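You operate a simulated robot arm through the tools that you are given. There is no shell and no other tool. Be economical: measure what you need, move in short steps, check, and stop when the job is done.

The job below is to be done with a simulated two-armed robot. You get a single attempt, and the scene is never put back.

JOB
On the dresser top, fold the red scarf in half.

The check looks at the end state, three seconds after you hand in, the way a careful person would. Anything else that was tipped, shoved, dropped, spilled or broken makes it a failure. Flat cloth is picked up by pressing the open fingertips on it (5 to 10 N) and closing them slowly along it; thin cloth reads only 2 to 8 mm in the jaws.

ROBOT AND FRAMES
Two 7-joint arms with two-finger parallel grippers on one trunk, on a base that drives. Base frame: it is fixed to the floor where the robot stands at the start and does not move with it; the origin is under the middle of the robot, x ahead of it, y to its left, z up; the surface under the hand at the start is at about z = 80. Units: cm, rad, N and s.
The left shoulder is at the start at [7, 18.8, 139.4], the right one opposite. With the tool pointing down near the work surface each hand reaches from about 10 to 70 cm from the robot's upright axis, wherever it stands, measured 20 degrees to its own side. Places, roughly: dresser top [50, -20, 80]. Payload 3.91 kg a hand.
The TCP of each hand is the grasp point between the finger pads, 3 cm short of the fingertips. In the tool frame z runs along the fingers and y along their closing line. The gripper opens to 11 cm. The fingers are 2 cm wide and 1 cm thick; the gripper's body (4.8 by 11.2 cm) begins 5.5 cm behind the TCP.
Orientation is told as [roll, pitch, yaw] about the base's x, y, z axes, in that order, counted from this pose: with the fingers straight down and closing along the base's y, the tool's x points along the base's -x, its y along +y and its z along -z.

CONTROLS
- The arms move only by the tool step_arm. It takes "left_plan", "right_plan" or both (then of equal length, played together; a hand with none holds still); each is a list that holds one entry, the list of rows, each a list of 7 numbers: the shift along the tool's x, y, z in cm, then the turn, a rotation vector about the tool's x, y, z in rad, then the closure, from 0 (fully open) to 1 (shut). In form: [[[x, y, z, ax, ay, az, gripper], ...]]. A call has 1 to 20 rows; each row shifts and turns the commanded pose from where the row before left it, along the tool's axes as they then stand. Each row takes 0.2 s and may step no farther than 5 cm and 0.15 rad from the row before; otherwise, or with a gripper value out of range, the whole call is refused. Where a pose cannot be reached the arm comes as near as it can. A force on the tool above 40 N (or 10 N above the force at the start of the call, whichever is more), or a blocked arm, ends the call early, and 0.2 s more pass. Each finger travels about 7.2 cm/s and halts on what it meets, pressing with about 23 N; the grip force reading is that of the motor and also rises with nothing between the fingers. The clock runs only during rows and for 0.2 s after the last one: add rows that do not move to give the fingers time. The reply holds the time, the measured pose of the TCP, the force on the tool along the base axes, the opening and the grip force, in the units named above and with some noise, with the torque about the TCP (base axes, N m) and any sound that the robot's microphone picked up.
- Cameras (640 x 400 px; columns grow to the right, rows downward): "scene" is now at [10.53, -2.58, 158.28]; the picture's right is [-0.42, -0.91, 0.00], its down [-0.81, 0.37, -0.45] and it looks along [0.41, -0.19, -0.89] (base axes); focal length 251 px, centre (320, 200). "left" rides on the left gripper at [7.2, -1.7, -10.3] in its tool frame; the picture's right is [0.23, 0.97, 0.00], its down [-0.76, 0.18, -0.62] and it looks along [-0.61, 0.14, 0.78] (tool axes); focal length 222 px, centre (320, 200). "right" rides on the right gripper at [7.2, 1.7, -10.3] in its tool frame; the picture's right is [-0.23, 0.97, 0.00], its down [-0.76, -0.18, -0.62] and it looks along [-0.61, -0.14, 0.78] (tool axes); focal length 222 px, centre (320, 200). There is no depth. A picture from a camera that has moved, and an enlarged one, comes with that camera's place and axes in the base frame and with its lens.
- camera(camera): a new picture of that camera. It takes no simulated time.
- raise_lower(by): slides the trunk up (or, below 0, down) by that many cm; the arms and the scene camera ride with it, the base frame stays. It gives what a move gives, with no picture.
- base_move(legs): drives the robot by 1 to 6 legs, each [ahead, turn to the left] in cm and rad, along the robot's own axes; the way and the turn of a leg run together, so that a leg with both is an arc; at most 150 cm and 3.142 rad a leg. The arms and the cameras ride along, it lands a little off, and it stops where it bumps. It gives what a move gives.
- pan_tilt(pan, tilt): turns the head with the scene camera to pan (to the left, within 1.501 rad either way) and tilt (down, from -0.506 to 1.204), counted from straight ahead of the robot. It gives what a move gives.
- close_up(camera, box): a new picture of the part [left, top, right, bottom] of that camera's present view, enlarged. It takes no simulated time.
- sign_off(): hands the job in; it is judged then, once.

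Work in short steps. Places have to be worked out from the pictures, the camera data and where the tool is seen: move nearer, look again, correct. Check each grasp and each placing, and mend what went wrong. You have 120 turns and 88 pictures in all, those below and enlarged ones among them. Open the grippers and draw the arms clear of the work before you hand the job in, unless the task says otherwise; then end with one line.

The tools are called after ">>>" as name(argument=value, ...) on one line, values as JSON. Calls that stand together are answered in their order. step_arm: Moves the arms, as the interface text tells. Its arguments: {"type":"object","properties":{"left_plan":{"type":"array"},"right_plan":{"type":"array"}},"required":[]} The other tools are called the same way: raise_lower (by) slides the trunk up or down; base_move (legs) drives the base; pan_tilt (pan, tilt) turns the head that bears the scene camera; camera (camera) takes a picture; close_up (camera, box) takes an enlarged picture of a part of a camera's view; sign_off () hands the job in.

At the start:

```text
time: 0.0
left_tcp_pos: [61.87, 19.07, 101.82]
left_tcp_rot: [-0.001, -0.003, 0.01]
left_force: [14.7, -74.4, -49.1]
left_wrist_torque: [9.97, -2.26, 6.51]
left_opening: 11.0
left_finger_force: 0.0
right_tcp_pos: [52.75, -28.72, 96.59]
right_tcp_rot: [0.0, 0.0, 0.003]
right_force: [0.3, -0.1, 0.6]
right_wrist_torque: [0.0, 0.04, 0.0]
right_opening: 11.0
right_finger_force: 0.1
trunk travel left (down, up): [-90.4, 3.6]
robot x, y, heading: [0.14, -0.25, -0.001]
head pan, tilt: [-0.431, 1.105]
```

scene: 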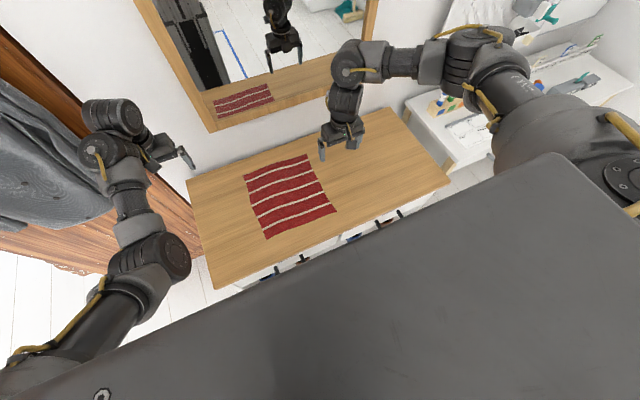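
right: 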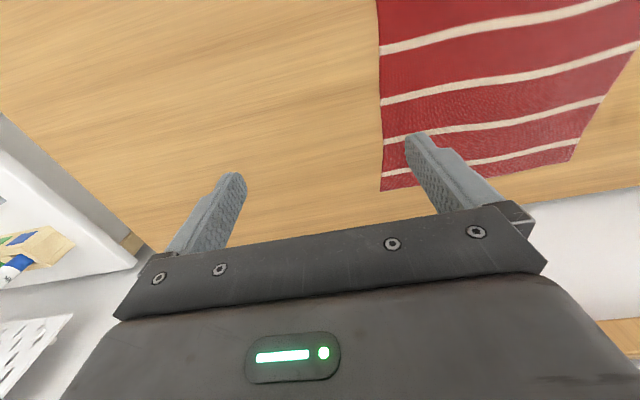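
left: 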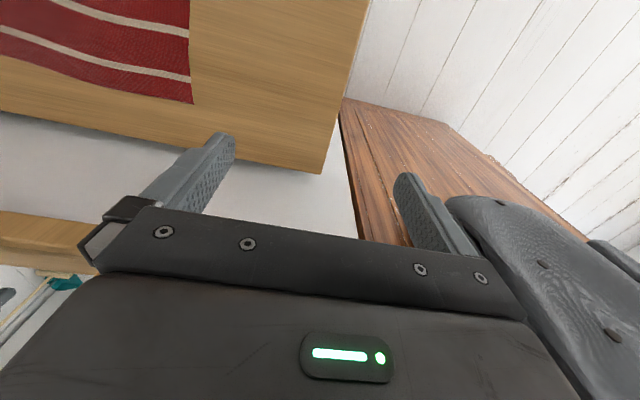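

The scarf lies at about x 40–67, y −22–2. The left hand reads a large force at the start, so I look there before moving anything.

>>> close_up(camera="scene", box=[0, 60, 320, 260])

>>> pan_tilt(pan=0.4, tilt=0.8)

>>> camera(camera="scene")

```text
2.00 times, centred on (160, 160) of scene
camera zoom: at [10.53, -2.58, 158.28], right [-0.42, -0.91, 0.0], down [-0.81, 0.37, -0.45], along [0.41, -0.19, -0.89], focal length 502 px, centre (640, 280)
```

zoom: 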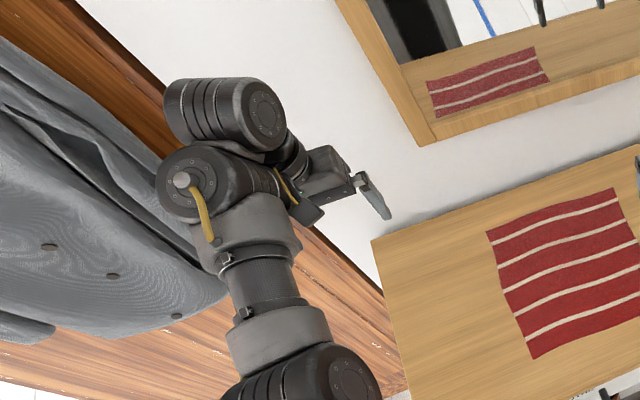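

```text
time: 1.1
left_tcp_pos: [61.94, 19.08, 102.0]
left_tcp_rot: [0.0, -0.002, 0.014]
left_force: [9.9, -40.9, -30.3]
left_wrist_torque: [5.42, -1.13, 3.53]
left_opening: 10.99
left_finger_force: 0.1
right_tcp_pos: [52.77, -28.79, 96.63]
right_tcp_rot: [0.001, -0.001, 0.001]
right_force: [-0.2, -0.3, -0.2]
right_wrist_torque: [0.01, 0.0, 0.0]
right_opening: 11.01
right_finger_force: 0.0
trunk travel left (down, up): [-90.4, 3.6]
robot x, y, heading: [-0.48, -0.11, 0.003]
head pan, tilt: [0.4, 0.799]
```

```text
83 pictures are left
camera scene: at [12.26, 3.17, 160.49], right [0.39, -0.92, 0.0], down [-0.66, -0.28, -0.7], along [0.64, 0.27, -0.72], focal length 251 px, centre (320, 200)
```

scene: 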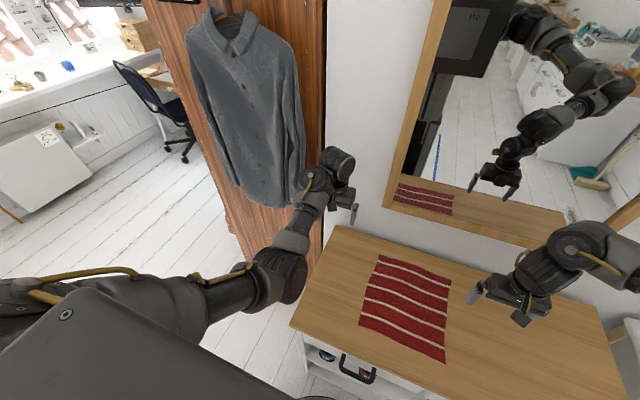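

The left forearm or hand is leaning on the wardrobe with the hanging shirt. I draw the left hand to the right (−y), slowly and a bit toward the robot.

>>> step_arm(left_plan=[[[0, -1, 0, 0, 0, 0, 0], [0, -1, 0, 0, 0, 0, 0], [0, -1, 0, 0, 0, 0, 0], [0.5, -1, 0, 0, 0, 0, 0], [1, -1, 0, 0, 0, 0, 0], [1, -1, 0, 0, 0, 0, 0]]])

>>> camera(camera="scene")

```text
time: 2.6
left_tcp_pos: [59.58, 12.91, 102.02]
left_tcp_rot: [-0.001, -0.008, 0.022]
left_force: [0.6, -21.2, -11.4]
left_wrist_torque: [2.73, -0.79, 1.78]
left_opening: 11.0
left_finger_force: 0.1
right_tcp_pos: [52.74, -28.79, 96.61]
right_tcp_rot: [0.0, 0.002, 0.002]
right_force: [0.6, 0.7, 0.7]
right_wrist_torque: [0.01, -0.01, -0.03]
right_opening: 11.02
right_finger_force: 0.1
trunk travel left (down, up): [-90.4, 3.6]
robot x, y, heading: [0.29, 0.21, 0.001]
head pan, tilt: [0.4, 0.799]
stopped in row 6 (left hand): the force on the tool passed its limit at 78 N (the readings are from after the stop); the commanded pose is now the measured one
```

```text
82 pictures are left
camera scene: at [12.24, 3.18, 160.49], right [0.39, -0.92, 0.0], down [-0.66, -0.28, -0.7], along [0.64, 0.27, -0.72], focal length 251 px, centre (320, 200)
```

scene: 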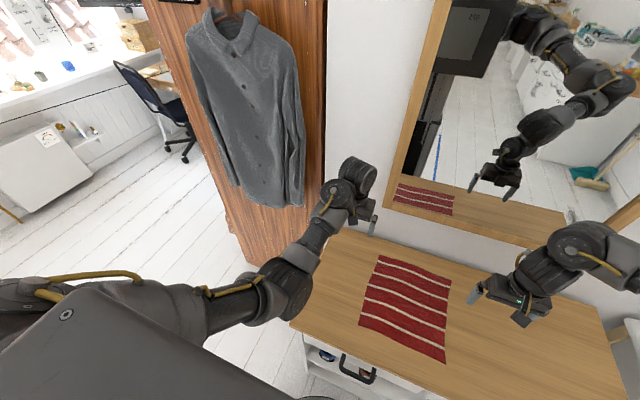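

The force persists although the hand has left the wardrobe; the wrench points at a spot some 8 cm behind and 13 cm above the TCP, perhaps the wrist touching its own forearm. I zoom in.

>>> close_up(camera="scene", box=[240, 130, 400, 230])

>>> camera(camera="left")

>>> close_up(camera="scene", box=[180, 120, 400, 340])

```text
4.00 times, centred on (320, 180) of scene
camera zoom: at [12.24, 3.18, 160.49], right [0.39, -0.92, 0.0], down [-0.66, -0.28, -0.7], along [0.64, 0.27, -0.72], focal length 1003 px, centre (320, 280)
```

zoom: 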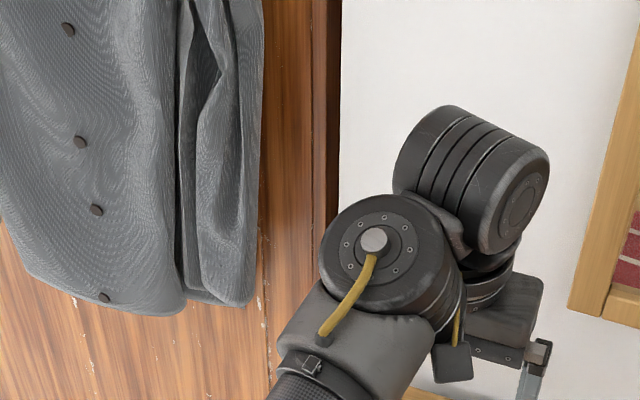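

```text
80 pictures are left
camera left: at [52.27, 11.07, 112.32], right [-0.25, 0.97, 0.0], down [0.75, 0.2, 0.63], along [0.61, 0.15, -0.78], focal length 222 px, centre (320, 200)
```

left: 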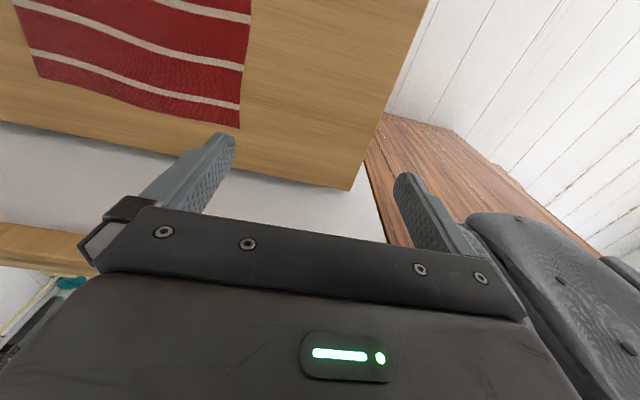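

```text
1.82 times, centred on (290, 230) of scene
camera zoom: at [12.24, 3.18, 160.49], right [0.39, -0.92, 0.0], down [-0.66, -0.28, -0.7], along [0.64, 0.27, -0.72], focal length 456 px, centre (374, 146)
```

zoom: 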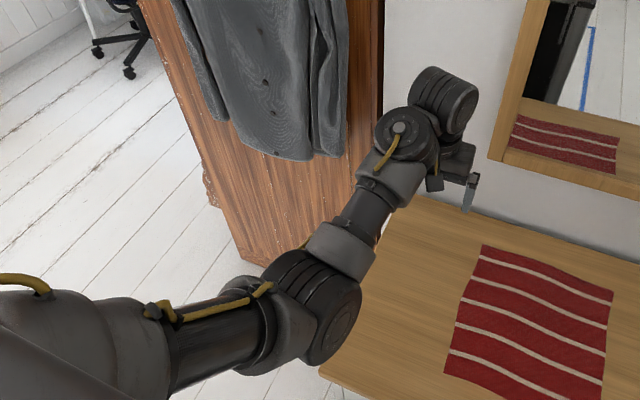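

This is self-contact: the left gripper's camera housing against its own forearm. Turning the tool about its axis (+yaw) should swing the housing away.

>>> step_arm(left_plan=[[[0, 0, 0, 0, 0, -0.1, 0], [0, 0, 0, 0, 0, -0.1, 0], [0, 0, 0, 0, 0, -0.1, 0], [0, 0, 0, 0, 0, -0.1, 0]]])

```text
time: 3.6
left_tcp_pos: [59.53, 12.87, 101.98]
left_tcp_rot: [-0.005, -0.004, 0.42]
left_force: [0.0, -0.7, -0.1]
left_wrist_torque: [-0.01, -0.01, 0.02]
left_opening: 10.99
left_finger_force: 0.0
right_tcp_pos: [52.68, -28.63, 96.64]
right_tcp_rot: [0.0, -0.001, 0.003]
right_force: [0.4, 0.3, -0.2]
right_wrist_torque: [-0.03, 0.03, -0.04]
right_opening: 11.0
right_finger_force: 0.0
trunk travel left (down, up): [-90.4, 3.6]
robot x, y, heading: [-0.02, 0.01, -0.002]
head pan, tilt: [0.4, 0.799]
```

Contact is gone. I now bring both hands above the near edge of the scarf (right ~[42,-19.5], left ~[42.5,-0.5]) with partly closed grippers.

>>> step_arm(left_plan=[[[3, -0.76, 0, 0, 0, 0, 0], [3, -0.76, 0, 0, 0, 0, 0.1], [3, -0.76, 1, 0, 0, 0, 0.2], [3, -0.76, 2, 0, 0, 0, 0.3], [3, -0.76, 2, 0, 0, 0, 0.4], [3, -0.76, 2, 0, 0, 0, 0.5], [3, -0.76, 2, 0, 0, 0, 0.6], [0, 0, 1, 0, 0, 0, 0.65]]], right_plan=[[[1.5, 1.3, 0, 0, 0, 0, 0], [1.5, 1.3, 0, 0, 0, 0, 0.1], [1.5, 1.3, 0, 0, 0, 0, 0.2], [1.5, 1.3, 0, 0, 0, 0, 0.3], [1.5, 1.3, 1, 0, 0, 0, 0.4], [1.5, 1.3, 1, 0, 0, 0, 0.5], [1.7, 1.4, 1, 0, 0, 0, 0.6], [0, 0, 1.5, 0, 0, 0, 0.65]]])

>>> pan_tilt(pan=-0.2, tilt=0.95)

>>> camera(camera="scene")

>>> camera(camera="left")

>>> camera(camera="right")

```text
time: 5.4
left_tcp_pos: [45.5, 1.84, 90.27]
left_tcp_rot: [-0.003, -0.003, 0.42]
left_force: [0.1, -0.2, 0.0]
left_wrist_torque: [0.03, 0.01, -0.02]
left_opening: 3.84
left_finger_force: 0.1
left hand out of reach, approached as far as the arm can: row 1, 2, 3
right_tcp_pos: [41.94, -19.59, 92.11]
right_tcp_rot: [-0.001, -0.001, 0.002]
right_force: [-0.1, -0.4, 0.4]
right_wrist_torque: [0.0, 0.01, -0.02]
right_opening: 3.83
right_finger_force: 0.1
trunk travel left (down, up): [-90.4, 3.6]
robot x, y, heading: [0.01, 0.34, 0.001]
head pan, tilt: [0.4, 0.799]
```

```text
time: 6.4
left_tcp_pos: [45.35, 1.94, 90.4]
left_tcp_rot: [-0.007, -0.006, 0.419]
left_force: [-0.2, -0.5, 0.1]
left_wrist_torque: [-0.01, -0.01, 0.03]
left_opening: 3.86
left_finger_force: 0.0
right_tcp_pos: [41.91, -19.58, 92.27]
right_tcp_rot: [-0.002, 0.001, 0.001]
right_force: [0.2, -0.2, 0.4]
right_wrist_torque: [-0.02, -0.01, 0.03]
right_opening: 3.84
right_finger_force: 0.0
trunk travel left (down, up): [-90.4, 3.6]
robot x, y, heading: [-0.15, -0.02, 0.002]
head pan, tilt: [-0.201, 0.949]
```

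```text
78 pictures are left
camera scene: at [11.93, -1.39, 159.34], right [-0.2, -0.98, 0.0], down [-0.8, 0.16, -0.58], along [0.57, -0.12, -0.81], focal length 251 px, centre (320, 200)
```

scene: 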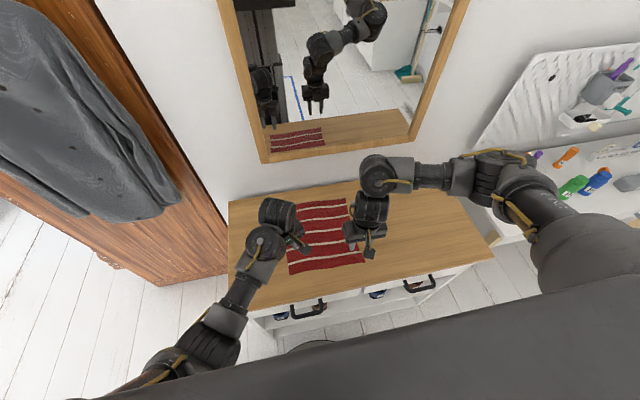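

```text
77 pictures are left
camera left: at [39.37, -2.56, 100.73], right [-0.6, 0.8, -0.01], down [0.62, 0.47, 0.63], along [0.5, 0.37, -0.78], focal length 222 px, centre (320, 200)
```

left: 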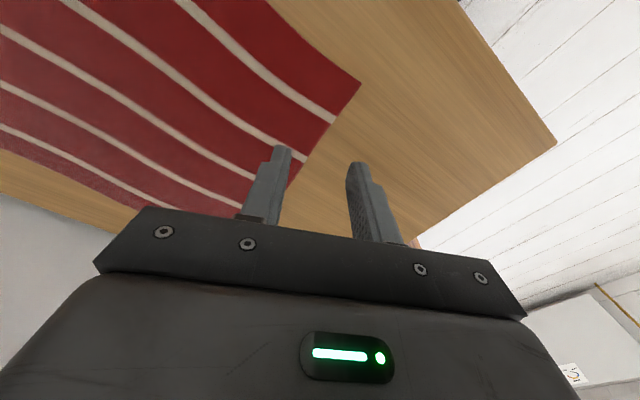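

```text
76 pictures are left
camera right: at [34.58, -17.98, 102.54], right [0.23, 0.97, 0.0], down [0.76, -0.18, 0.62], along [0.61, -0.14, -0.78], focal length 222 px, centre (320, 200)
```

right: 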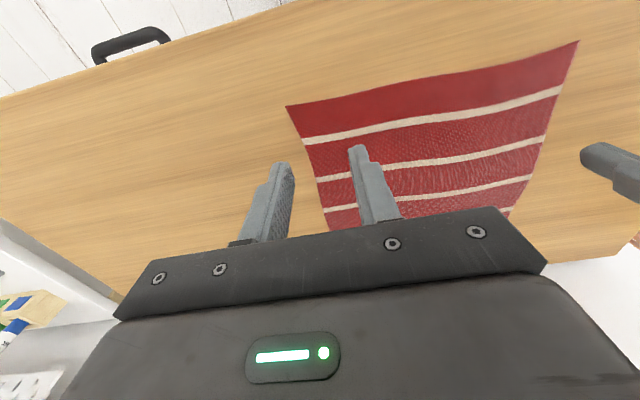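

Both wrist cameras put the near corners at about (40,-22.6) and (40.7,2.6). The scarf is off to the robot's right, so I turn the base by −0.15 rad to make both arms' reach symmetrical; first raising the hands a bit for safety.

>>> step_arm(left_plan=[[[0, 0, -2, 0, 0, 0, 0.65], [0, 0, -2, 0, 0, 0, 0.65]]], right_plan=[[[0, 0, -1, 0, 0, 0, 0.65], [0, 0, -1, 0, 0, 0, 0.65]]])

>>> base_move(legs=[[0, -0.15]])

>>> camera(camera="scene")

```text
time: 7.0
left_tcp_pos: [45.32, 2.04, 94.51]
left_tcp_rot: [-0.005, -0.003, 0.419]
left_force: [0.3, 0.2, 0.2]
left_wrist_torque: [-0.02, -0.03, 0.02]
left_opening: 3.87
left_finger_force: 0.1
right_tcp_pos: [42.02, -19.57, 94.08]
right_tcp_rot: [-0.001, 0.0, 0.0]
right_force: [0.4, 0.3, -0.2]
right_wrist_torque: [0.0, 0.0, -0.02]
right_opening: 3.83
right_finger_force: 0.0
trunk travel left (down, up): [-90.4, 3.6]
robot x, y, heading: [0.05, 0.01, -0.002]
head pan, tilt: [-0.201, 0.949]
```

```text
time: 8.1
left_tcp_pos: [45.18, -4.82, 94.5]
left_tcp_rot: [-0.004, -0.004, 0.269]
left_force: [-0.2, -0.4, 0.4]
left_wrist_torque: [-0.04, 0.0, 0.02]
left_opening: 3.88
left_finger_force: 0.1
right_tcp_pos: [38.58, -25.66, 94.11]
right_tcp_rot: [-0.001, 0.0, -0.152]
right_force: [0.2, -0.1, 0.5]
right_wrist_torque: [0.01, -0.01, 0.01]
right_opening: 3.83
right_finger_force: 0.0
trunk travel left (down, up): [-90.4, 3.6]
robot x, y, heading: [-0.08, 0.33, -0.153]
head pan, tilt: [-0.201, 0.949]
```

```text
75 pictures are left
camera scene: at [11.63, -3.14, 159.34], right [-0.34, -0.94, 0.0], down [-0.76, 0.28, -0.58], along [0.55, -0.2, -0.81], focal length 251 px, centre (320, 200)
```

scene: 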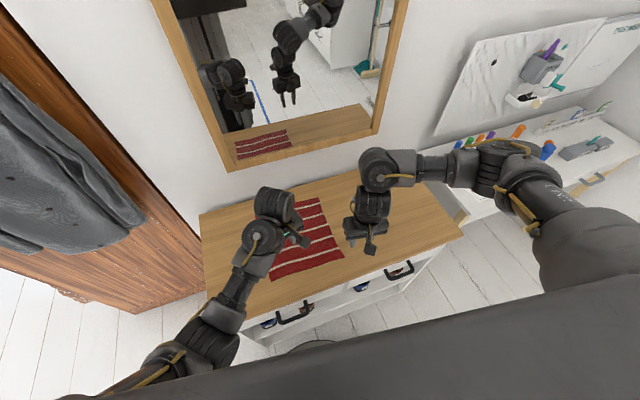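

Now a reach test in the air: both hands out to about x=60 at z≈94, then look at the wall clearance.

>>> step_arm(left_plan=[[[-2.2, -0.2, 0, 0, 0, 0.04, 0.65], [-2.2, -0.2, 0, 0, 0, 0.04, 0.65], [-2.2, -0.2, 0, 0, 0, 0.04, 0.65], [-2.2, -0.2, 0, 0, 0, 0.0, 0.65], [-2.2, -0.2, 0, 0, 0, 0.0, 0.65], [-2.2, -0.2, 0, 0, 0, 0.0, 0.65], [-2, 0.4, 0, 0, 0, 0, 0.65]]], right_plan=[[[-2.9, 1.4, 0, 0, 0, 0, 0.65], [-2.9, 1.4, 0, 0, 0, 0, 0.65], [-2.9, 1.4, 0, 0, 0, 0, 0.65], [-2.9, 1.4, 0, 0, 0, 0, 0.65], [-2.9, 1.4, 0, 0, 0, 0, 0.65], [-2.9, 1.4, 0, 0, 0, 0, 0.65], [-2.9, 1.4, 0, 0, 0, 0, 0.65]]])

>>> camera(camera="scene")

>>> camera(camera="right")

```text
time: 9.7
left_tcp_pos: [60.46, -2.74, 94.58]
left_tcp_rot: [-0.008, -0.004, 0.15]
left_force: [-0.6, -0.4, 0.5]
left_wrist_torque: [-0.03, -0.01, -0.02]
left_opening: 3.87
left_finger_force: 0.1
right_tcp_pos: [60.3, -18.76, 93.96]
right_tcp_rot: [-0.001, 0.002, -0.148]
right_force: [1.2, -0.2, 0.7]
right_wrist_torque: [0.01, -0.02, 0.01]
right_opening: 3.86
right_finger_force: 0.1
trunk travel left (down, up): [-90.4, 3.6]
robot x, y, heading: [0.22, 0.25, -0.151]
head pan, tilt: [-0.201, 0.949]
```

```text
74 pictures are left
camera scene: at [11.81, -2.81, 159.32], right [-0.34, -0.94, 0.0], down [-0.76, 0.28, -0.58], along [0.55, -0.2, -0.81], focal length 251 px, centre (320, 200)
```

scene: 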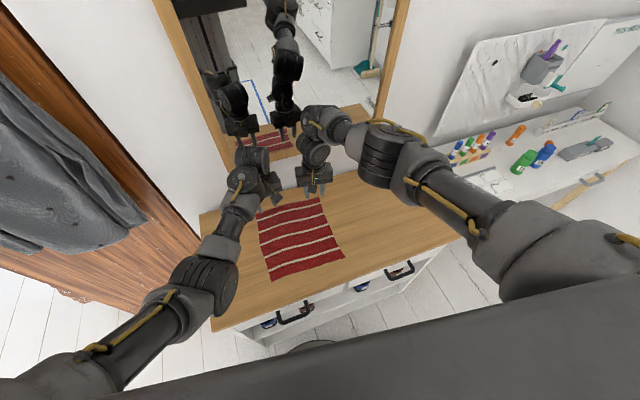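

```text
73 pictures are left
camera right: at [53.22, -16.06, 104.28], right [0.37, 0.93, 0.0], down [0.73, -0.29, 0.62], along [0.58, -0.23, -0.78], focal length 222 px, centre (320, 200)
```

right: 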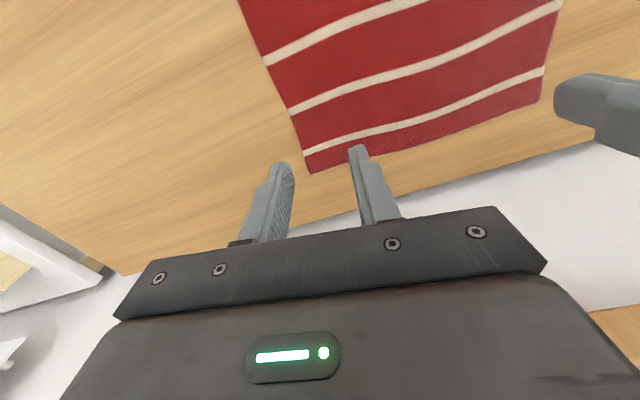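

Far edge is at x≈67, wall at ≈75. To keep the wrists off the mirror at the far end I test leaning the fingers forward (pitch −0.4) while reaching out to x≈64.

>>> step_arm(left_plan=[[[0, 0.3, 0, 0, -0.1, 0, 0.65], [0, 0.3, 0, 0, -0.1, 0, 0.65], [0, 0.3, 0, 0, -0.1, 0, 0.65], [0, 0.3, 0, 0, -0.1, 0, 0.65], [-2, 0, 0.8, 0, 0, 0, 0.65], [-2, 0, 0.8, 0, 0, 0, 0.65]]], right_plan=[[[0, 0, 0, 0, -0.1, 0, 0.65], [0, 0, 0, 0, -0.1, 0, 0.65], [0, 0, 0, 0, -0.1, 0, 0.65], [0, 0, 0, 0, -0.1, 0, 0.65], [-2, 0, 0.8, 0, 0, 0, 0.65], [-2, 0, 0.8, 0, 0, 0, 0.65]]])

>>> camera(camera="scene")

```text
time: 11.1
left_tcp_pos: [64.2, -1.01, 94.57]
left_tcp_rot: [-0.003, -0.406, 0.15]
left_force: [0.9, 0.0, -0.8]
left_wrist_torque: [0.01, 0.0, 0.03]
left_opening: 3.84
left_finger_force: 0.0
right_tcp_pos: [64.49, -19.51, 94.16]
right_tcp_rot: [0.0, -0.397, -0.15]
right_force: [0.6, -0.1, 0.3]
right_wrist_torque: [0.03, -0.01, 0.01]
right_opening: 3.87
right_finger_force: 0.2
trunk travel left (down, up): [-90.4, 3.6]
robot x, y, heading: [-0.28, -0.01, -0.148]
head pan, tilt: [-0.201, 0.949]
```

```text
72 pictures are left
camera scene: at [11.76, -3.2, 159.32], right [-0.34, -0.94, 0.0], down [-0.76, 0.28, -0.58], along [0.55, -0.2, -0.81], focal length 251 px, centre (320, 200)
```

scene: 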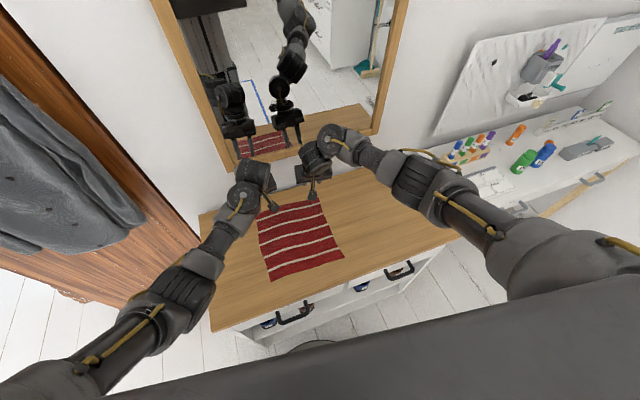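

Reachable and clear. A quick check that the reach holds lower too (down 6 cm, still 5 cm above the cloth).

>>> step_arm(left_plan=[[[0.78, 0, 1.84, 0, 0, 0, 0.65], [0.78, 0, 1.84, 0, 0, 0, 0.65], [0.78, 0, 1.84, 0, 0, 0, 0.65]]], right_plan=[[[0.78, 0, 1.84, 0, 0, 0, 0.65], [0.78, 0, 1.84, 0, 0, 0, 0.65], [0.78, 0, 1.84, 0, 0, 0, 0.65]]])

```text
time: 11.9
left_tcp_pos: [64.19, -1.11, 88.52]
left_tcp_rot: [-0.004, -0.406, 0.15]
left_force: [-0.6, -0.3, 1.2]
left_wrist_torque: [-0.02, 0.04, 0.01]
left_opening: 3.84
left_finger_force: 0.0
right_tcp_pos: [64.33, -19.74, 88.19]
right_tcp_rot: [0.001, -0.401, -0.151]
right_force: [0.0, 0.5, -0.2]
right_wrist_torque: [0.01, 0.02, -0.06]
right_opening: 3.83
right_finger_force: 0.1
trunk travel left (down, up): [-90.4, 3.6]
robot x, y, heading: [-0.06, -0.19, -0.151]
head pan, tilt: [-0.201, 0.949]
```

Reach is fine. Back up, level the hands, square the yaw, and return above the near edge.

>>> step_arm(left_plan=[[[-0.78, 0, -1.84, 0, 0, 0, 0.65], [-0.78, 0, -1.84, 0, 0, 0, 0.65], [-0.78, 0, -1.84, 0, 0, 0, 0.65], [0, 0, 0, 0, 0.1, 0, 0.65], [0, 0, 0, 0, 0.1, 0, 0.65], [0, 0, 0, 0, 0.1, 0, 0.65], [0, 0, 0, 0, 0.1, 0, 0.65], [0, 0, 0, 0, 0, 0.15, 0.65], [2.9, 0, 0, 0, 0, 0, 0.65], [2.9, 0, 0, 0, 0, 0, 0.65], [2.9, 0, 0, 0, 0, 0, 0.65], [2.9, 0, 0, 0, 0, 0, 0.65], [2.9, 0, 0, 0, 0, 0, 0.65], [2.9, 0, 0, 0, 0, 0, 0.65], [2.9, 0, 0, 0, 0, 0, 0.65], [2.7, 0, 0, 0, 0, 0, 0.65]]], right_plan=[[[-0.78, 0, -1.84, 0, 0, 0, 0.65], [-0.78, 0, -1.84, 0, 0, 0, 0.65], [-0.78, 0, -1.84, 0, 0, 0, 0.65], [0, 0, 0, 0, 0.1, 0, 0.65], [0, 0, 0, 0, 0.1, 0, 0.65], [0, 0, 0, 0, 0.1, 0, 0.65], [0, 0, 0, 0, 0.1, 0, 0.65], [0, 0, 0, 0, 0, -0.15, 0.65], [2.9, 0.12, 0, 0, 0, 0, 0.65], [2.9, 0.12, 0, 0, 0, 0, 0.65], [2.9, 0.12, 0, 0, 0, 0, 0.65], [2.9, 0.12, 0, 0, 0, 0, 0.65], [2.9, 0.12, 0, 0, 0, 0, 0.65], [2.9, 0.12, 0, 0, 0, 0, 0.65], [2.9, 0.12, 0, 0, 0, 0, 0.65], [2.8, 0.1, 0, 0, 0, 0, 0.65]]])

>>> camera(camera="left")

>>> camera(camera="right")

```text
time: 15.1
left_tcp_pos: [44.7, -0.76, 94.61]
left_tcp_rot: [-0.006, -0.01, -0.002]
left_force: [-1.0, 0.5, -0.1]
left_wrist_torque: [-0.01, -0.03, -0.01]
left_opening: 3.84
left_finger_force: 0.1
right_tcp_pos: [45.26, -22.72, 94.39]
right_tcp_rot: [-0.062, -0.016, -0.036]
right_force: [1.8, 5.4, -3.0]
right_wrist_torque: [-0.76, -0.06, -0.5]
right_opening: 3.83
right_finger_force: 0.0
trunk travel left (down, up): [-90.4, 3.6]
robot x, y, heading: [-0.16, 0.2, -0.151]
head pan, tilt: [-0.201, 0.949]
stopped in row 15 (right hand): the force on the tool passed its limit at 84 N (the readings are from after the stop); the commanded pose is now the measured one
```

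```text
71 pictures are left
camera left: at [37.29, -2.53, 104.91], right [-0.23, 0.97, -0.01], down [0.76, 0.18, 0.63], along [0.61, 0.14, -0.78], focal length 222 px, centre (320, 200)
```

left: 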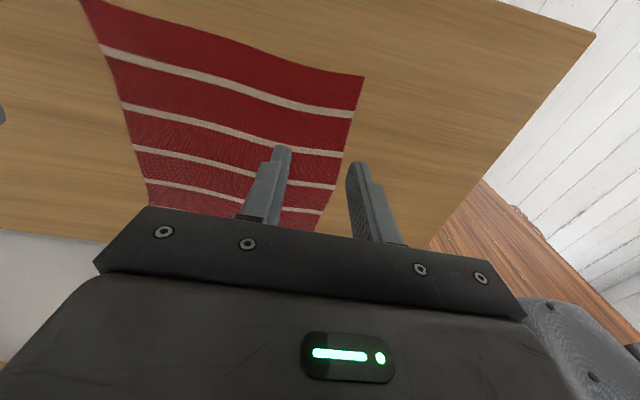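

```text
70 pictures are left
camera right: at [37.87, -20.24, 104.49], right [0.26, 0.96, -0.06], down [0.75, -0.17, 0.64], along [0.61, -0.21, -0.76], focal length 222 px, centre (320, 200)
```

right: 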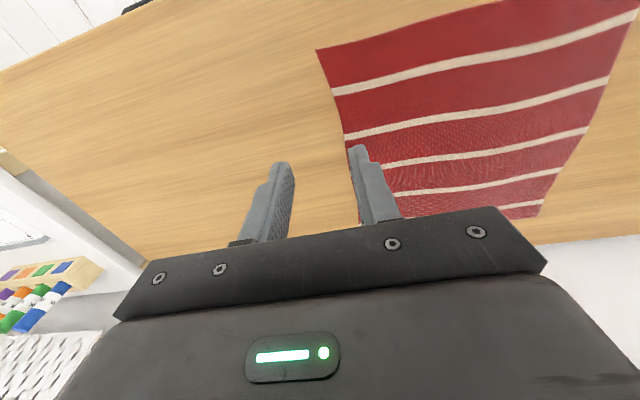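

The right gripper touched its own forearm with that yaw. I turn it back to about −0.2 yaw and level it, then look at the readings.

>>> step_arm(right_plan=[[[0, 0, 0, 0, 0, 0.08, 0.65], [0, 0, 0, 0, 0, 0.08, 0.65], [0, 0, 0, -0.06, 0.015, 0, 0.65], [0, 0, 0, 0, 0, 0, 0.65]]])

>>> camera(camera="scene")

```text
time: 16.1
left_tcp_pos: [44.83, -0.93, 94.41]
left_tcp_rot: [-0.004, -0.006, -0.001]
left_force: [-0.1, 0.2, 0.6]
left_wrist_torque: [-0.04, 0.01, 0.02]
left_opening: 3.85
left_finger_force: 0.0
right_tcp_pos: [45.43, -22.8, 94.22]
right_tcp_rot: [0.004, -0.005, -0.197]
right_force: [0.8, 0.6, 0.3]
right_wrist_torque: [0.0, -0.04, 0.01]
right_opening: 3.88
right_finger_force: 0.1
trunk travel left (down, up): [-90.4, 3.6]
robot x, y, heading: [-0.02, 0.14, -0.156]
head pan, tilt: [-0.201, 0.949]
```

```text
69 pictures are left
camera scene: at [11.54, -3.19, 159.34], right [-0.35, -0.94, 0.0], down [-0.76, 0.28, -0.58], along [0.55, -0.2, -0.81], focal length 251 px, centre (320, 200)
```

scene: 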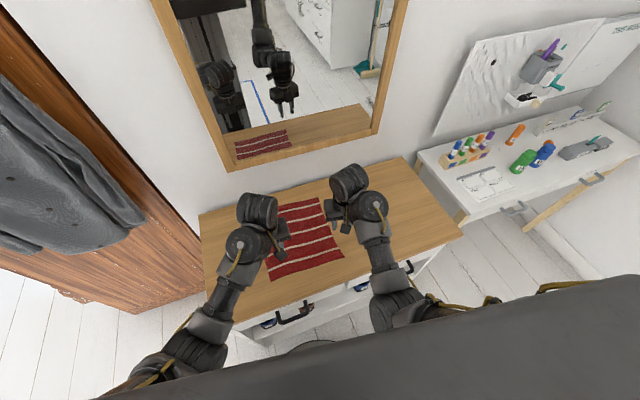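

Both arms now have mirrored elbow-down poses. I shift both hands to the grasp spots over the near edge in small steps.

>>> step_arm(left_plan=[[[0.9, -0.07, 0.5, 0, 0, 0, 0.65], [0.9, -0.07, 1, 0, 0, 0, 0.65], [0.9, -0.07, 1, 0, 0, 0, 0.65], [0.9, -0.07, 1, 0, 0, 0, 0.65], [0, 0, 1, 0, 0, 0, 0.65]]], right_plan=[[[1.2, 0.8, 0.5, 0, 0, 0, 0.65], [1.2, 0.8, 1, 0, 0, 0, 0.65], [1.2, 0.8, 1, 0, 0, 0, 0.65], [1.2, 0.8, 1, 0, 0, 0, 0.65], [0, 0, 1, 0, 0, 0, 0.65]]])

>>> camera(camera="left")

>>> camera(camera="right")

```text
time: 17.2
left_tcp_pos: [41.14, -1.34, 89.89]
left_tcp_rot: [-0.003, -0.007, -0.002]
left_force: [0.8, -0.3, -0.2]
left_wrist_torque: [-0.03, -0.02, 0.0]
left_opening: 3.86
left_finger_force: 0.0
right_tcp_pos: [41.49, -18.73, 89.58]
right_tcp_rot: [0.003, -0.005, -0.196]
right_force: [0.5, -0.1, 1.0]
right_wrist_torque: [0.03, -0.01, -0.04]
right_opening: 3.83
right_finger_force: 0.0
trunk travel left (down, up): [-90.4, 3.6]
robot x, y, heading: [0.11, 0.13, -0.152]
head pan, tilt: [-0.201, 0.949]
```

```text
68 pictures are left
camera left: at [33.86, -3.02, 100.23], right [-0.23, 0.97, 0.0], down [0.76, 0.18, 0.63], along [0.61, 0.14, -0.78], focal length 222 px, centre (320, 200)
```

left: 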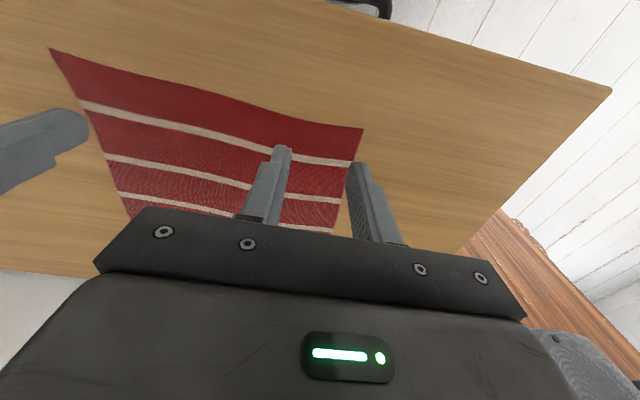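

```text
67 pictures are left
camera right: at [34.54, -15.75, 99.9], right [0.41, 0.91, 0.0], down [0.71, -0.32, 0.63], along [0.57, -0.25, -0.78], focal length 222 px, centre (320, 200)
```

right: 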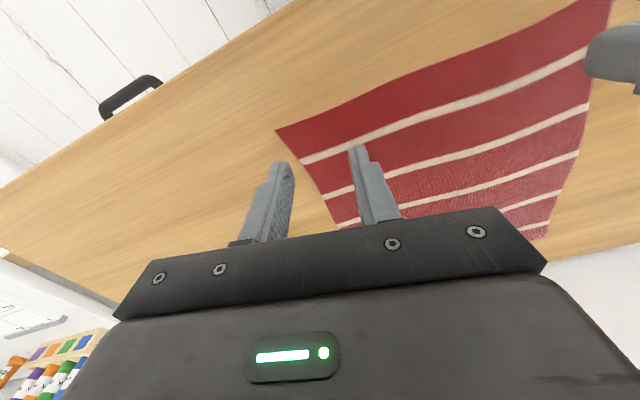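

Edge at the left grip is x≈41, at the right ≈40.1. I shift the left hand 0.8 forward and lower both to just above the cloth.

>>> step_arm(left_plan=[[[-0.4, -0.1, 1.5, 0, 0, 0, 0.65], [-0.4, -0.1, 1.5, 0, 0, 0, 0.65], [0, 0, 1.5, 0, 0, 0, 0.65], [0, 0, 1, 0, 0, 0, 0.65], [0, 0, 0.5, 0, 0, 0, 0.65]]], right_plan=[[[0, 0, 1.5, 0, 0, 0, 0.65], [0, 0, 1.5, 0, 0, 0, 0.65], [0, 0, 1.5, 0, 0, 0, 0.65], [0, 0, 1, 0, 0, 0, 0.65], [0, 0, 0.3, 0, 0, 0, 0.65]]])

>>> camera(camera="left")

>>> camera(camera="right")

```text
time: 18.4
left_tcp_pos: [42.22, -1.54, 83.96]
left_tcp_rot: [-0.003, -0.005, -0.002]
left_force: [-0.3, 0.4, 0.3]
left_wrist_torque: [0.0, 0.0, -0.02]
left_opening: 3.87
left_finger_force: 0.1
right_tcp_pos: [41.54, -18.82, 83.81]
right_tcp_rot: [0.005, -0.005, -0.196]
right_force: [0.1, -0.1, -0.2]
right_wrist_torque: [-0.01, 0.01, -0.01]
right_opening: 3.85
right_finger_force: 0.1
trunk travel left (down, up): [-90.4, 3.6]
robot x, y, heading: [0.01, 0.08, -0.151]
head pan, tilt: [-0.201, 0.949]
```

```text
66 pictures are left
camera left: at [34.8, -3.24, 94.28], right [-0.23, 0.97, 0.0], down [0.76, 0.18, 0.63], along [0.61, 0.14, -0.78], focal length 222 px, centre (320, 200)
```

left: 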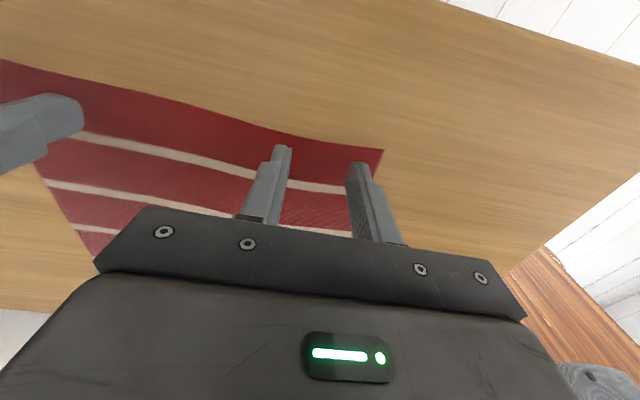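

```text
65 pictures are left
camera right: at [34.57, -15.76, 94.16], right [0.41, 0.91, 0.0], down [0.71, -0.32, 0.63], along [0.57, -0.25, -0.78], focal length 222 px, centre (320, 200)
```

right: 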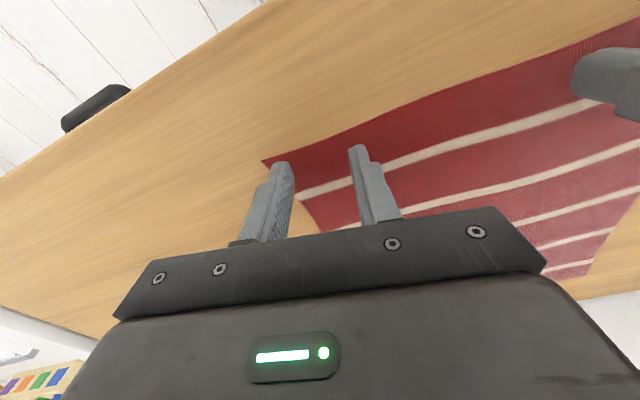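

Right −y finger sits almost on the corner; I shift that hand 0.7 cm inward and 0.3 forward, then press both down gently.

>>> step_arm(left_plan=[[[0, 0, 0, 0, 0, 0, 0.65], [0, 0, 0.4, 0, 0, 0, 0.65], [0, 0, 0.3, 0, 0, 0, 0.65], [0, 0, 0.2, 0, 0, 0, 0.65]]], right_plan=[[[-0.3, 0.7, 0, 0, 0, 0, 0.65], [0, 0, 0.3, 0, 0, 0, 0.65], [0, 0, 0.3, 0, 0, 0, 0.65], [0, 0, 0.2, 0, 0, 0, 0.65]]])

```text
time: 19.4
left_tcp_pos: [42.19, -1.53, 83.15]
left_tcp_rot: [-0.003, -0.008, 0.0]
left_force: [0.7, 0.2, 2.9]
left_wrist_torque: [0.08, 0.0, -0.04]
left_opening: 3.86
left_finger_force: 0.1
right_tcp_pos: [41.91, -18.19, 83.08]
right_tcp_rot: [0.002, -0.008, -0.195]
right_force: [0.3, 0.0, 1.8]
right_wrist_torque: [-0.03, 0.02, 0.04]
right_opening: 3.86
right_finger_force: 0.0
trunk travel left (down, up): [-90.4, 3.6]
robot x, y, heading: [0.28, 0.21, -0.152]
head pan, tilt: [-0.201, 0.949]
```

Contact just begun (~2–3 N). I press another 0.15 cm.

>>> step_arm(left_plan=[[[0, 0, 0.1, 0, 0, 0, 0.65], [0, 0, 0.05, 0, 0, 0, 0.65]]], right_plan=[[[0, 0, 0.1, 0, 0, 0, 0.65], [0, 0, 0.1, 0, 0, 0, 0.65]]])

```text
time: 20.1
left_tcp_pos: [42.1, -1.64, 83.1]
left_tcp_rot: [-0.005, -0.01, -0.002]
left_force: [5.2, 1.0, 18.6]
left_wrist_torque: [0.42, -0.01, -0.09]
left_opening: 3.87
left_finger_force: 0.2
right_tcp_pos: [41.87, -18.13, 83.13]
right_tcp_rot: [0.003, -0.01, -0.196]
right_force: [1.0, -2.1, 21.1]
right_wrist_torque: [-0.54, 0.18, 0.05]
right_opening: 3.87
right_finger_force: 0.4
trunk travel left (down, up): [-90.4, 3.6]
robot x, y, heading: [0.24, 0.17, -0.147]
head pan, tilt: [-0.201, 0.949]
```

Stiff: ~100 N/cm. Back off 0.1 cm.

>>> step_arm(left_plan=[[[0, 0, -0.1, 0, 0, 0, 0.65], [0, 0, 0, 0, 0, 0, 0.65]]], right_plan=[[[0, 0, -0.12, 0, 0, 0, 0.65], [0, 0, 0, 0, 0, 0, 0.65]]])

```text
time: 20.6
left_tcp_pos: [42.02, -1.58, 83.08]
left_tcp_rot: [-0.002, -0.009, -0.002]
left_force: [4.6, -0.8, 18.9]
left_wrist_torque: [0.35, -0.03, -0.07]
left_opening: 3.84
left_finger_force: 0.1
right_tcp_pos: [41.79, -18.13, 83.03]
right_tcp_rot: [0.003, -0.01, -0.195]
right_force: [4.1, -1.3, 19.5]
right_wrist_torque: [-0.48, 0.03, 0.13]
right_opening: 3.88
right_finger_force: 0.2
trunk travel left (down, up): [-90.4, 3.6]
robot x, y, heading: [0.05, -0.11, -0.147]
head pan, tilt: [-0.201, 0.949]
```

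Barely dropped; back off another 0.12.

>>> step_arm(left_plan=[[[0, 0, -0.12, 0, 0, 0, 0.65], [0, 0, 0, 0, 0, 0, 0.65], [0, 0, 0, 0, 0, 0, 0.65]]], right_plan=[[[0, 0, -0.12, 0, 0, 0, 0.65], [0, 0, 0, 0, 0, 0, 0.65], [0, 0, 0, 0, 0, 0, 0.65]]])

```text
time: 21.4
left_tcp_pos: [42.02, -1.35, 83.22]
left_tcp_rot: [-0.003, -0.007, -0.002]
left_force: [2.0, -2.2, 12.9]
left_wrist_torque: [0.15, 0.05, 0.0]
left_opening: 3.83
left_finger_force: 0.1
right_tcp_pos: [41.75, -18.13, 83.09]
right_tcp_rot: [0.003, -0.005, -0.195]
right_force: [1.1, 0.9, 8.3]
right_wrist_torque: [-0.12, -0.01, -0.04]
right_opening: 3.77
right_finger_force: 0.0
trunk travel left (down, up): [-90.4, 3.6]
robot x, y, heading: [0.05, 0.23, -0.155]
head pan, tilt: [-0.201, 0.949]
```

Right 8 N, left 13 N: ease the left a hair and close both slowly.

>>> step_arm(left_plan=[[[0, 0, -0.05, 0, 0, 0, 0.65], [0, 0, 0, 0, 0, 0, 0.68], [0, 0, 0, 0, 0, 0, 0.71], [0, 0, 0, 0, 0, 0, 0.74], [0, 0, 0, 0, 0, 0, 0.77], [0, 0, 0, 0, 0, 0, 0.8], [0, 0, 0, 0, 0, 0, 0.83], [0, 0, 0, 0, 0, 0, 0.86], [0, 0, 0, 0, 0, 0, 0.89], [0, 0, 0, 0, 0, 0, 0.92], [0, 0, 0, 0, 0, 0, 0.95], [0, 0, 0, 0, 0, 0, 0.98], [0, 0, 0, 0, 0, 0, 1], [0, 0, 0, 0, 0, 0, 1]]], right_plan=[[[0, 0, 0, 0, 0, 0, 0.65], [0, 0, 0, 0, 0, 0, 0.68], [0, 0, 0, 0, 0, 0, 0.71], [0, 0, 0, 0, 0, 0, 0.74], [0, 0, 0, 0, 0, 0, 0.77], [0, 0, 0, 0, 0, 0, 0.8], [0, 0, 0, 0, 0, 0, 0.83], [0, 0, 0, 0, 0, 0, 0.86], [0, 0, 0, 0, 0, 0, 0.89], [0, 0, 0, 0, 0, 0, 0.92], [0, 0, 0, 0, 0, 0, 0.95], [0, 0, 0, 0, 0, 0, 0.98], [0, 0, 0, 0, 0, 0, 1], [0, 0, 0, 0, 0, 0, 1]]])

>>> camera(camera="left")

>>> camera(camera="right")

```text
time: 24.4
left_tcp_pos: [42.12, -1.44, 83.07]
left_tcp_rot: [-0.005, -0.007, -0.003]
left_force: [0.3, -0.1, 0.8]
left_wrist_torque: [0.02, 0.01, 0.01]
left_opening: 0.63
left_finger_force: 23.1
right_tcp_pos: [41.9, -18.21, 83.12]
right_tcp_rot: [0.003, -0.005, -0.196]
right_force: [-0.6, -1.3, 2.1]
right_wrist_torque: [-0.02, 0.02, -0.02]
right_opening: 0.0
right_finger_force: 22.9
trunk travel left (down, up): [-90.4, 3.6]
robot x, y, heading: [-0.07, 0.36, -0.152]
head pan, tilt: [-0.201, 0.949]
```

```text
64 pictures are left
camera left: at [34.79, -3.23, 93.49], right [-0.23, 0.97, 0.0], down [0.76, 0.18, 0.63], along [0.61, 0.14, -0.78], focal length 222 px, centre (320, 200)
```

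left: 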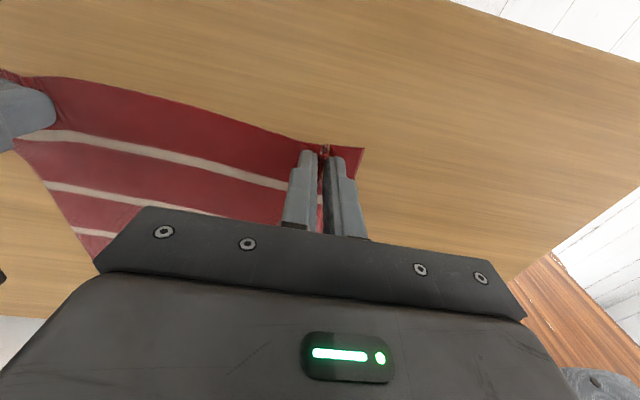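

```text
63 pictures are left
camera right: at [34.91, -15.16, 93.44], right [0.41, 0.91, 0.0], down [0.71, -0.32, 0.63], along [0.57, -0.26, -0.78], focal length 222 px, centre (320, 200)
```

right: 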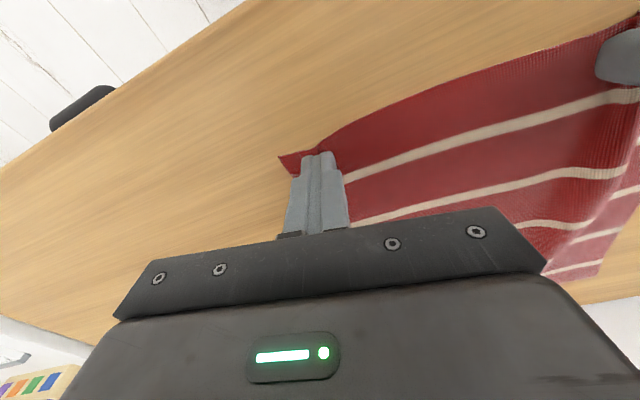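

Left has the cloth (6.3 mm). Right closed empty; I lift it 1 cm, reopen and take a look.

>>> step_arm(right_plan=[[[0, 0, -0.5, 0, 0, 0, 0.95], [0, 0, -0.5, 0, 0, 0, 0.9], [0, 0, 0, 0, 0, 0, 0.8], [0, 0, 0, 0, 0, 0, 0.7], [0, 0, 0, 0, 0, 0, 0.65], [0, 0, 0, 0, 0, 0, 0.65]]], left_plan=[[[0, 0, 0, 0, 0, 0, 1], [0, 0, 0, 0, 0, 0, 1], [0, 0, 0, 0, 0, 0, 1], [0, 0, 0, 0, 0, 0, 1], [0, 0, 0, 0, 0, 0, 1], [0, 0, 0, 0, 0, 0, 1]]])

>>> camera(camera="right")

```text
time: 25.9
left_tcp_pos: [42.12, -1.59, 83.2]
left_tcp_rot: [-0.003, -0.006, -0.001]
left_force: [0.1, -0.1, 1.7]
left_wrist_torque: [0.01, 0.0, 0.03]
left_opening: 0.62
left_finger_force: 23.2
right_tcp_pos: [41.83, -18.16, 84.02]
right_tcp_rot: [0.005, -0.006, -0.194]
right_force: [0.0, -0.3, -0.9]
right_wrist_torque: [0.03, -0.05, 0.02]
right_opening: 3.86
right_finger_force: 0.1
trunk travel left (down, up): [-90.4, 3.6]
robot x, y, heading: [-0.14, -0.08, -0.15]
head pan, tilt: [-0.201, 0.949]
```

```text
62 pictures are left
camera right: at [34.88, -15.17, 94.39], right [0.41, 0.91, 0.0], down [0.71, -0.32, 0.63], along [0.57, -0.26, -0.78], focal length 222 px, centre (320, 200)
```

right: 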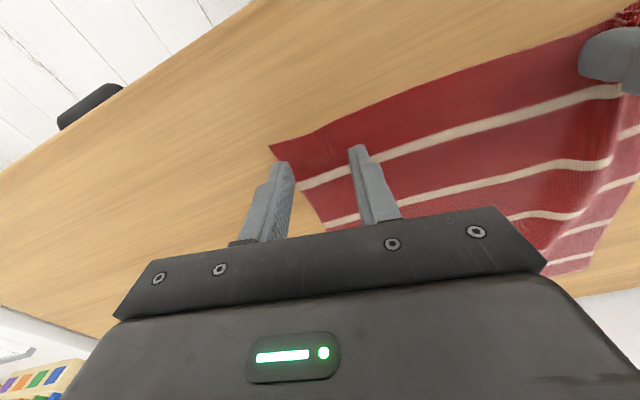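

Corner now at y≈−21.2. I shift the right hand 0.8 cm inward and press again.

>>> step_arm(right_plan=[[[0, 0.8, 0, 0, 0, 0, 0.65], [0, 0, 0.4, 0, 0, 0, 0.65], [0, 0, 0.4, 0, 0, 0, 0.65], [0, 0, 0.12, 0, 0, 0, 0.65], [0, 0, 0, 0, 0, 0, 0.65], [0, 0, 0, 0, 0, 0, 0.65]]])

```text
time: 27.2
left_tcp_pos: [42.11, -1.51, 83.17]
left_tcp_rot: [-0.004, -0.006, -0.002]
left_force: [-0.4, -0.1, 2.3]
left_wrist_torque: [0.01, 0.05, 0.01]
left_opening: 0.63
left_finger_force: 22.9
right_tcp_pos: [41.93, -17.35, 83.21]
right_tcp_rot: [0.004, -0.004, -0.196]
right_force: [0.0, 0.3, -0.9]
right_wrist_torque: [-0.04, 0.0, 0.05]
right_opening: 3.86
right_finger_force: 0.1
trunk travel left (down, up): [-90.4, 3.6]
robot x, y, heading: [0.2, 0.0, -0.153]
head pan, tilt: [-0.201, 0.949]
```

>>> step_arm(right_plan=[[[0, 0, 0.1, 0, 0, 0, 0.65], [0, 0, 0.05, 0, 0, 0, 0.65], [0, 0, 0, 0, 0, 0, 0.65], [0, 0, 0, 0, 0, 0, 0.65]]])

```text
time: 28.2
left_tcp_pos: [42.12, -1.46, 83.03]
left_tcp_rot: [-0.002, -0.008, 0.0]
left_force: [-0.5, -0.7, -1.0]
left_wrist_torque: [0.0, 0.03, 0.01]
left_opening: 0.63
left_finger_force: 23.4
right_tcp_pos: [42.02, -17.4, 83.14]
right_tcp_rot: [0.003, -0.007, -0.195]
right_force: [-1.7, 0.5, 10.4]
right_wrist_torque: [-0.21, 0.16, -0.02]
right_opening: 3.85
right_finger_force: 0.0
trunk travel left (down, up): [-90.4, 3.6]
robot x, y, heading: [0.11, 0.0, -0.152]
head pan, tilt: [-0.201, 0.949]
```

Right now presses 10 N; I close slowly, with a touch of extra press on the way.

>>> step_arm(right_plan=[[[0, 0, 0.02, 0, 0, 0, 0.68], [0, 0, 0, 0, 0, 0, 0.71], [0, 0, 0.02, 0, 0, 0, 0.74], [0, 0, 0, 0, 0, 0, 0.77], [0, 0, 0.02, 0, 0, 0, 0.8], [0, 0, 0, 0, 0, 0, 0.83], [0, 0, 0, 0, 0, 0, 0.86], [0, 0, 0, 0, 0, 0, 0.88], [0, 0, 0, 0, 0, 0, 0.9], [0, 0, 0, 0, 0, 0, 0.92], [0, 0, 0, 0, 0, 0, 0.94], [0, 0, 0, 0, 0, 0, 0.96], [0, 0, 0, 0, 0, 0, 0.98], [0, 0, 0, 0, 0, 0, 1], [0, 0, 0, 0, 0, 0, 1]]])

>>> camera(camera="right")

```text
time: 31.4
left_tcp_pos: [42.13, -1.42, 83.23]
left_tcp_rot: [-0.003, -0.006, -0.001]
left_force: [-0.5, -4.0, -0.4]
left_wrist_torque: [-0.14, -0.02, -0.01]
left_opening: 0.65
left_finger_force: 22.8
right_tcp_pos: [41.97, -17.19, 83.09]
right_tcp_rot: [0.003, -0.009, -0.196]
right_force: [0.0, 5.7, 24.1]
right_wrist_torque: [0.1, 0.08, 0.03]
right_opening: 0.17
right_finger_force: 22.6
trunk travel left (down, up): [-90.4, 3.6]
robot x, y, heading: [-0.08, 0.19, -0.151]
head pan, tilt: [-0.201, 0.949]
```

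```text
61 pictures are left
camera right: at [34.97, -14.21, 93.41], right [0.41, 0.91, 0.01], down [0.71, -0.32, 0.63], along [0.57, -0.26, -0.78], focal length 222 px, centre (320, 200)
```

right: 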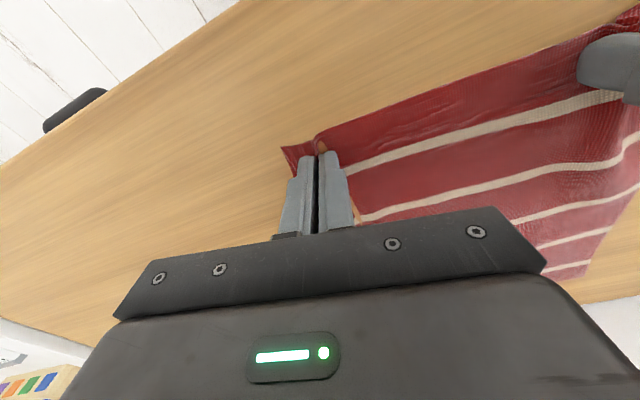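

Right holds something thin (1.7 mm) with a visible pleat. Lift both 2 cm and look.

>>> step_arm(left_plan=[[[0, 0, -0.5, 0, 0, 0, 1], [0, 0, -0.5, 0, 0, 0, 1], [0, 0, -0.5, 0, 0, 0, 1], [0, 0, -0.5, 0, 0, 0, 1]]], right_plan=[[[0, 0, -0.5, 0, 0, 0, 1], [0, 0, -0.5, 0, 0, 0, 1], [0, 0, -0.5, 0, 0, 0, 1], [0, 0, -0.5, 0, 0, 0, 1]]])

>>> camera(camera="right")

>>> camera(camera="left")

```text
time: 32.5
left_tcp_pos: [42.18, -1.47, 85.14]
left_tcp_rot: [-0.003, -0.004, -0.001]
left_force: [-0.1, -6.0, -0.4]
left_wrist_torque: [-0.17, -0.05, -0.04]
left_opening: 0.66
left_finger_force: 22.9
right_tcp_pos: [41.95, -17.37, 84.98]
right_tcp_rot: [0.004, -0.004, -0.195]
right_force: [0.7, 5.5, 0.4]
right_wrist_torque: [0.17, -0.03, 0.02]
right_opening: 0.17
right_finger_force: 23.1
trunk travel left (down, up): [-90.4, 3.6]
robot x, y, heading: [0.1, -0.17, -0.154]
head pan, tilt: [-0.201, 0.949]
```

```text
60 pictures are left
camera right: at [35.04, -14.41, 95.28], right [0.41, 0.91, 0.0], down [0.71, -0.32, 0.63], along [0.57, -0.25, -0.78], focal length 222 px, centre (320, 200)
```

right: 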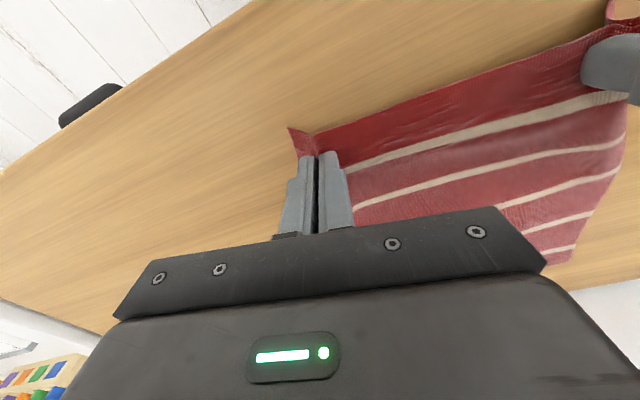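

```text
59 pictures are left
camera left: at [34.82, -3.19, 95.48], right [-0.23, 0.97, 0.0], down [0.76, 0.18, 0.63], along [0.61, 0.14, -0.78], focal length 222 px, centre (320, 200)
```

left: 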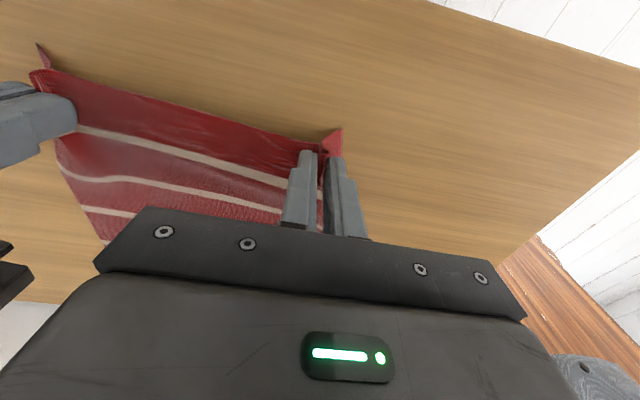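

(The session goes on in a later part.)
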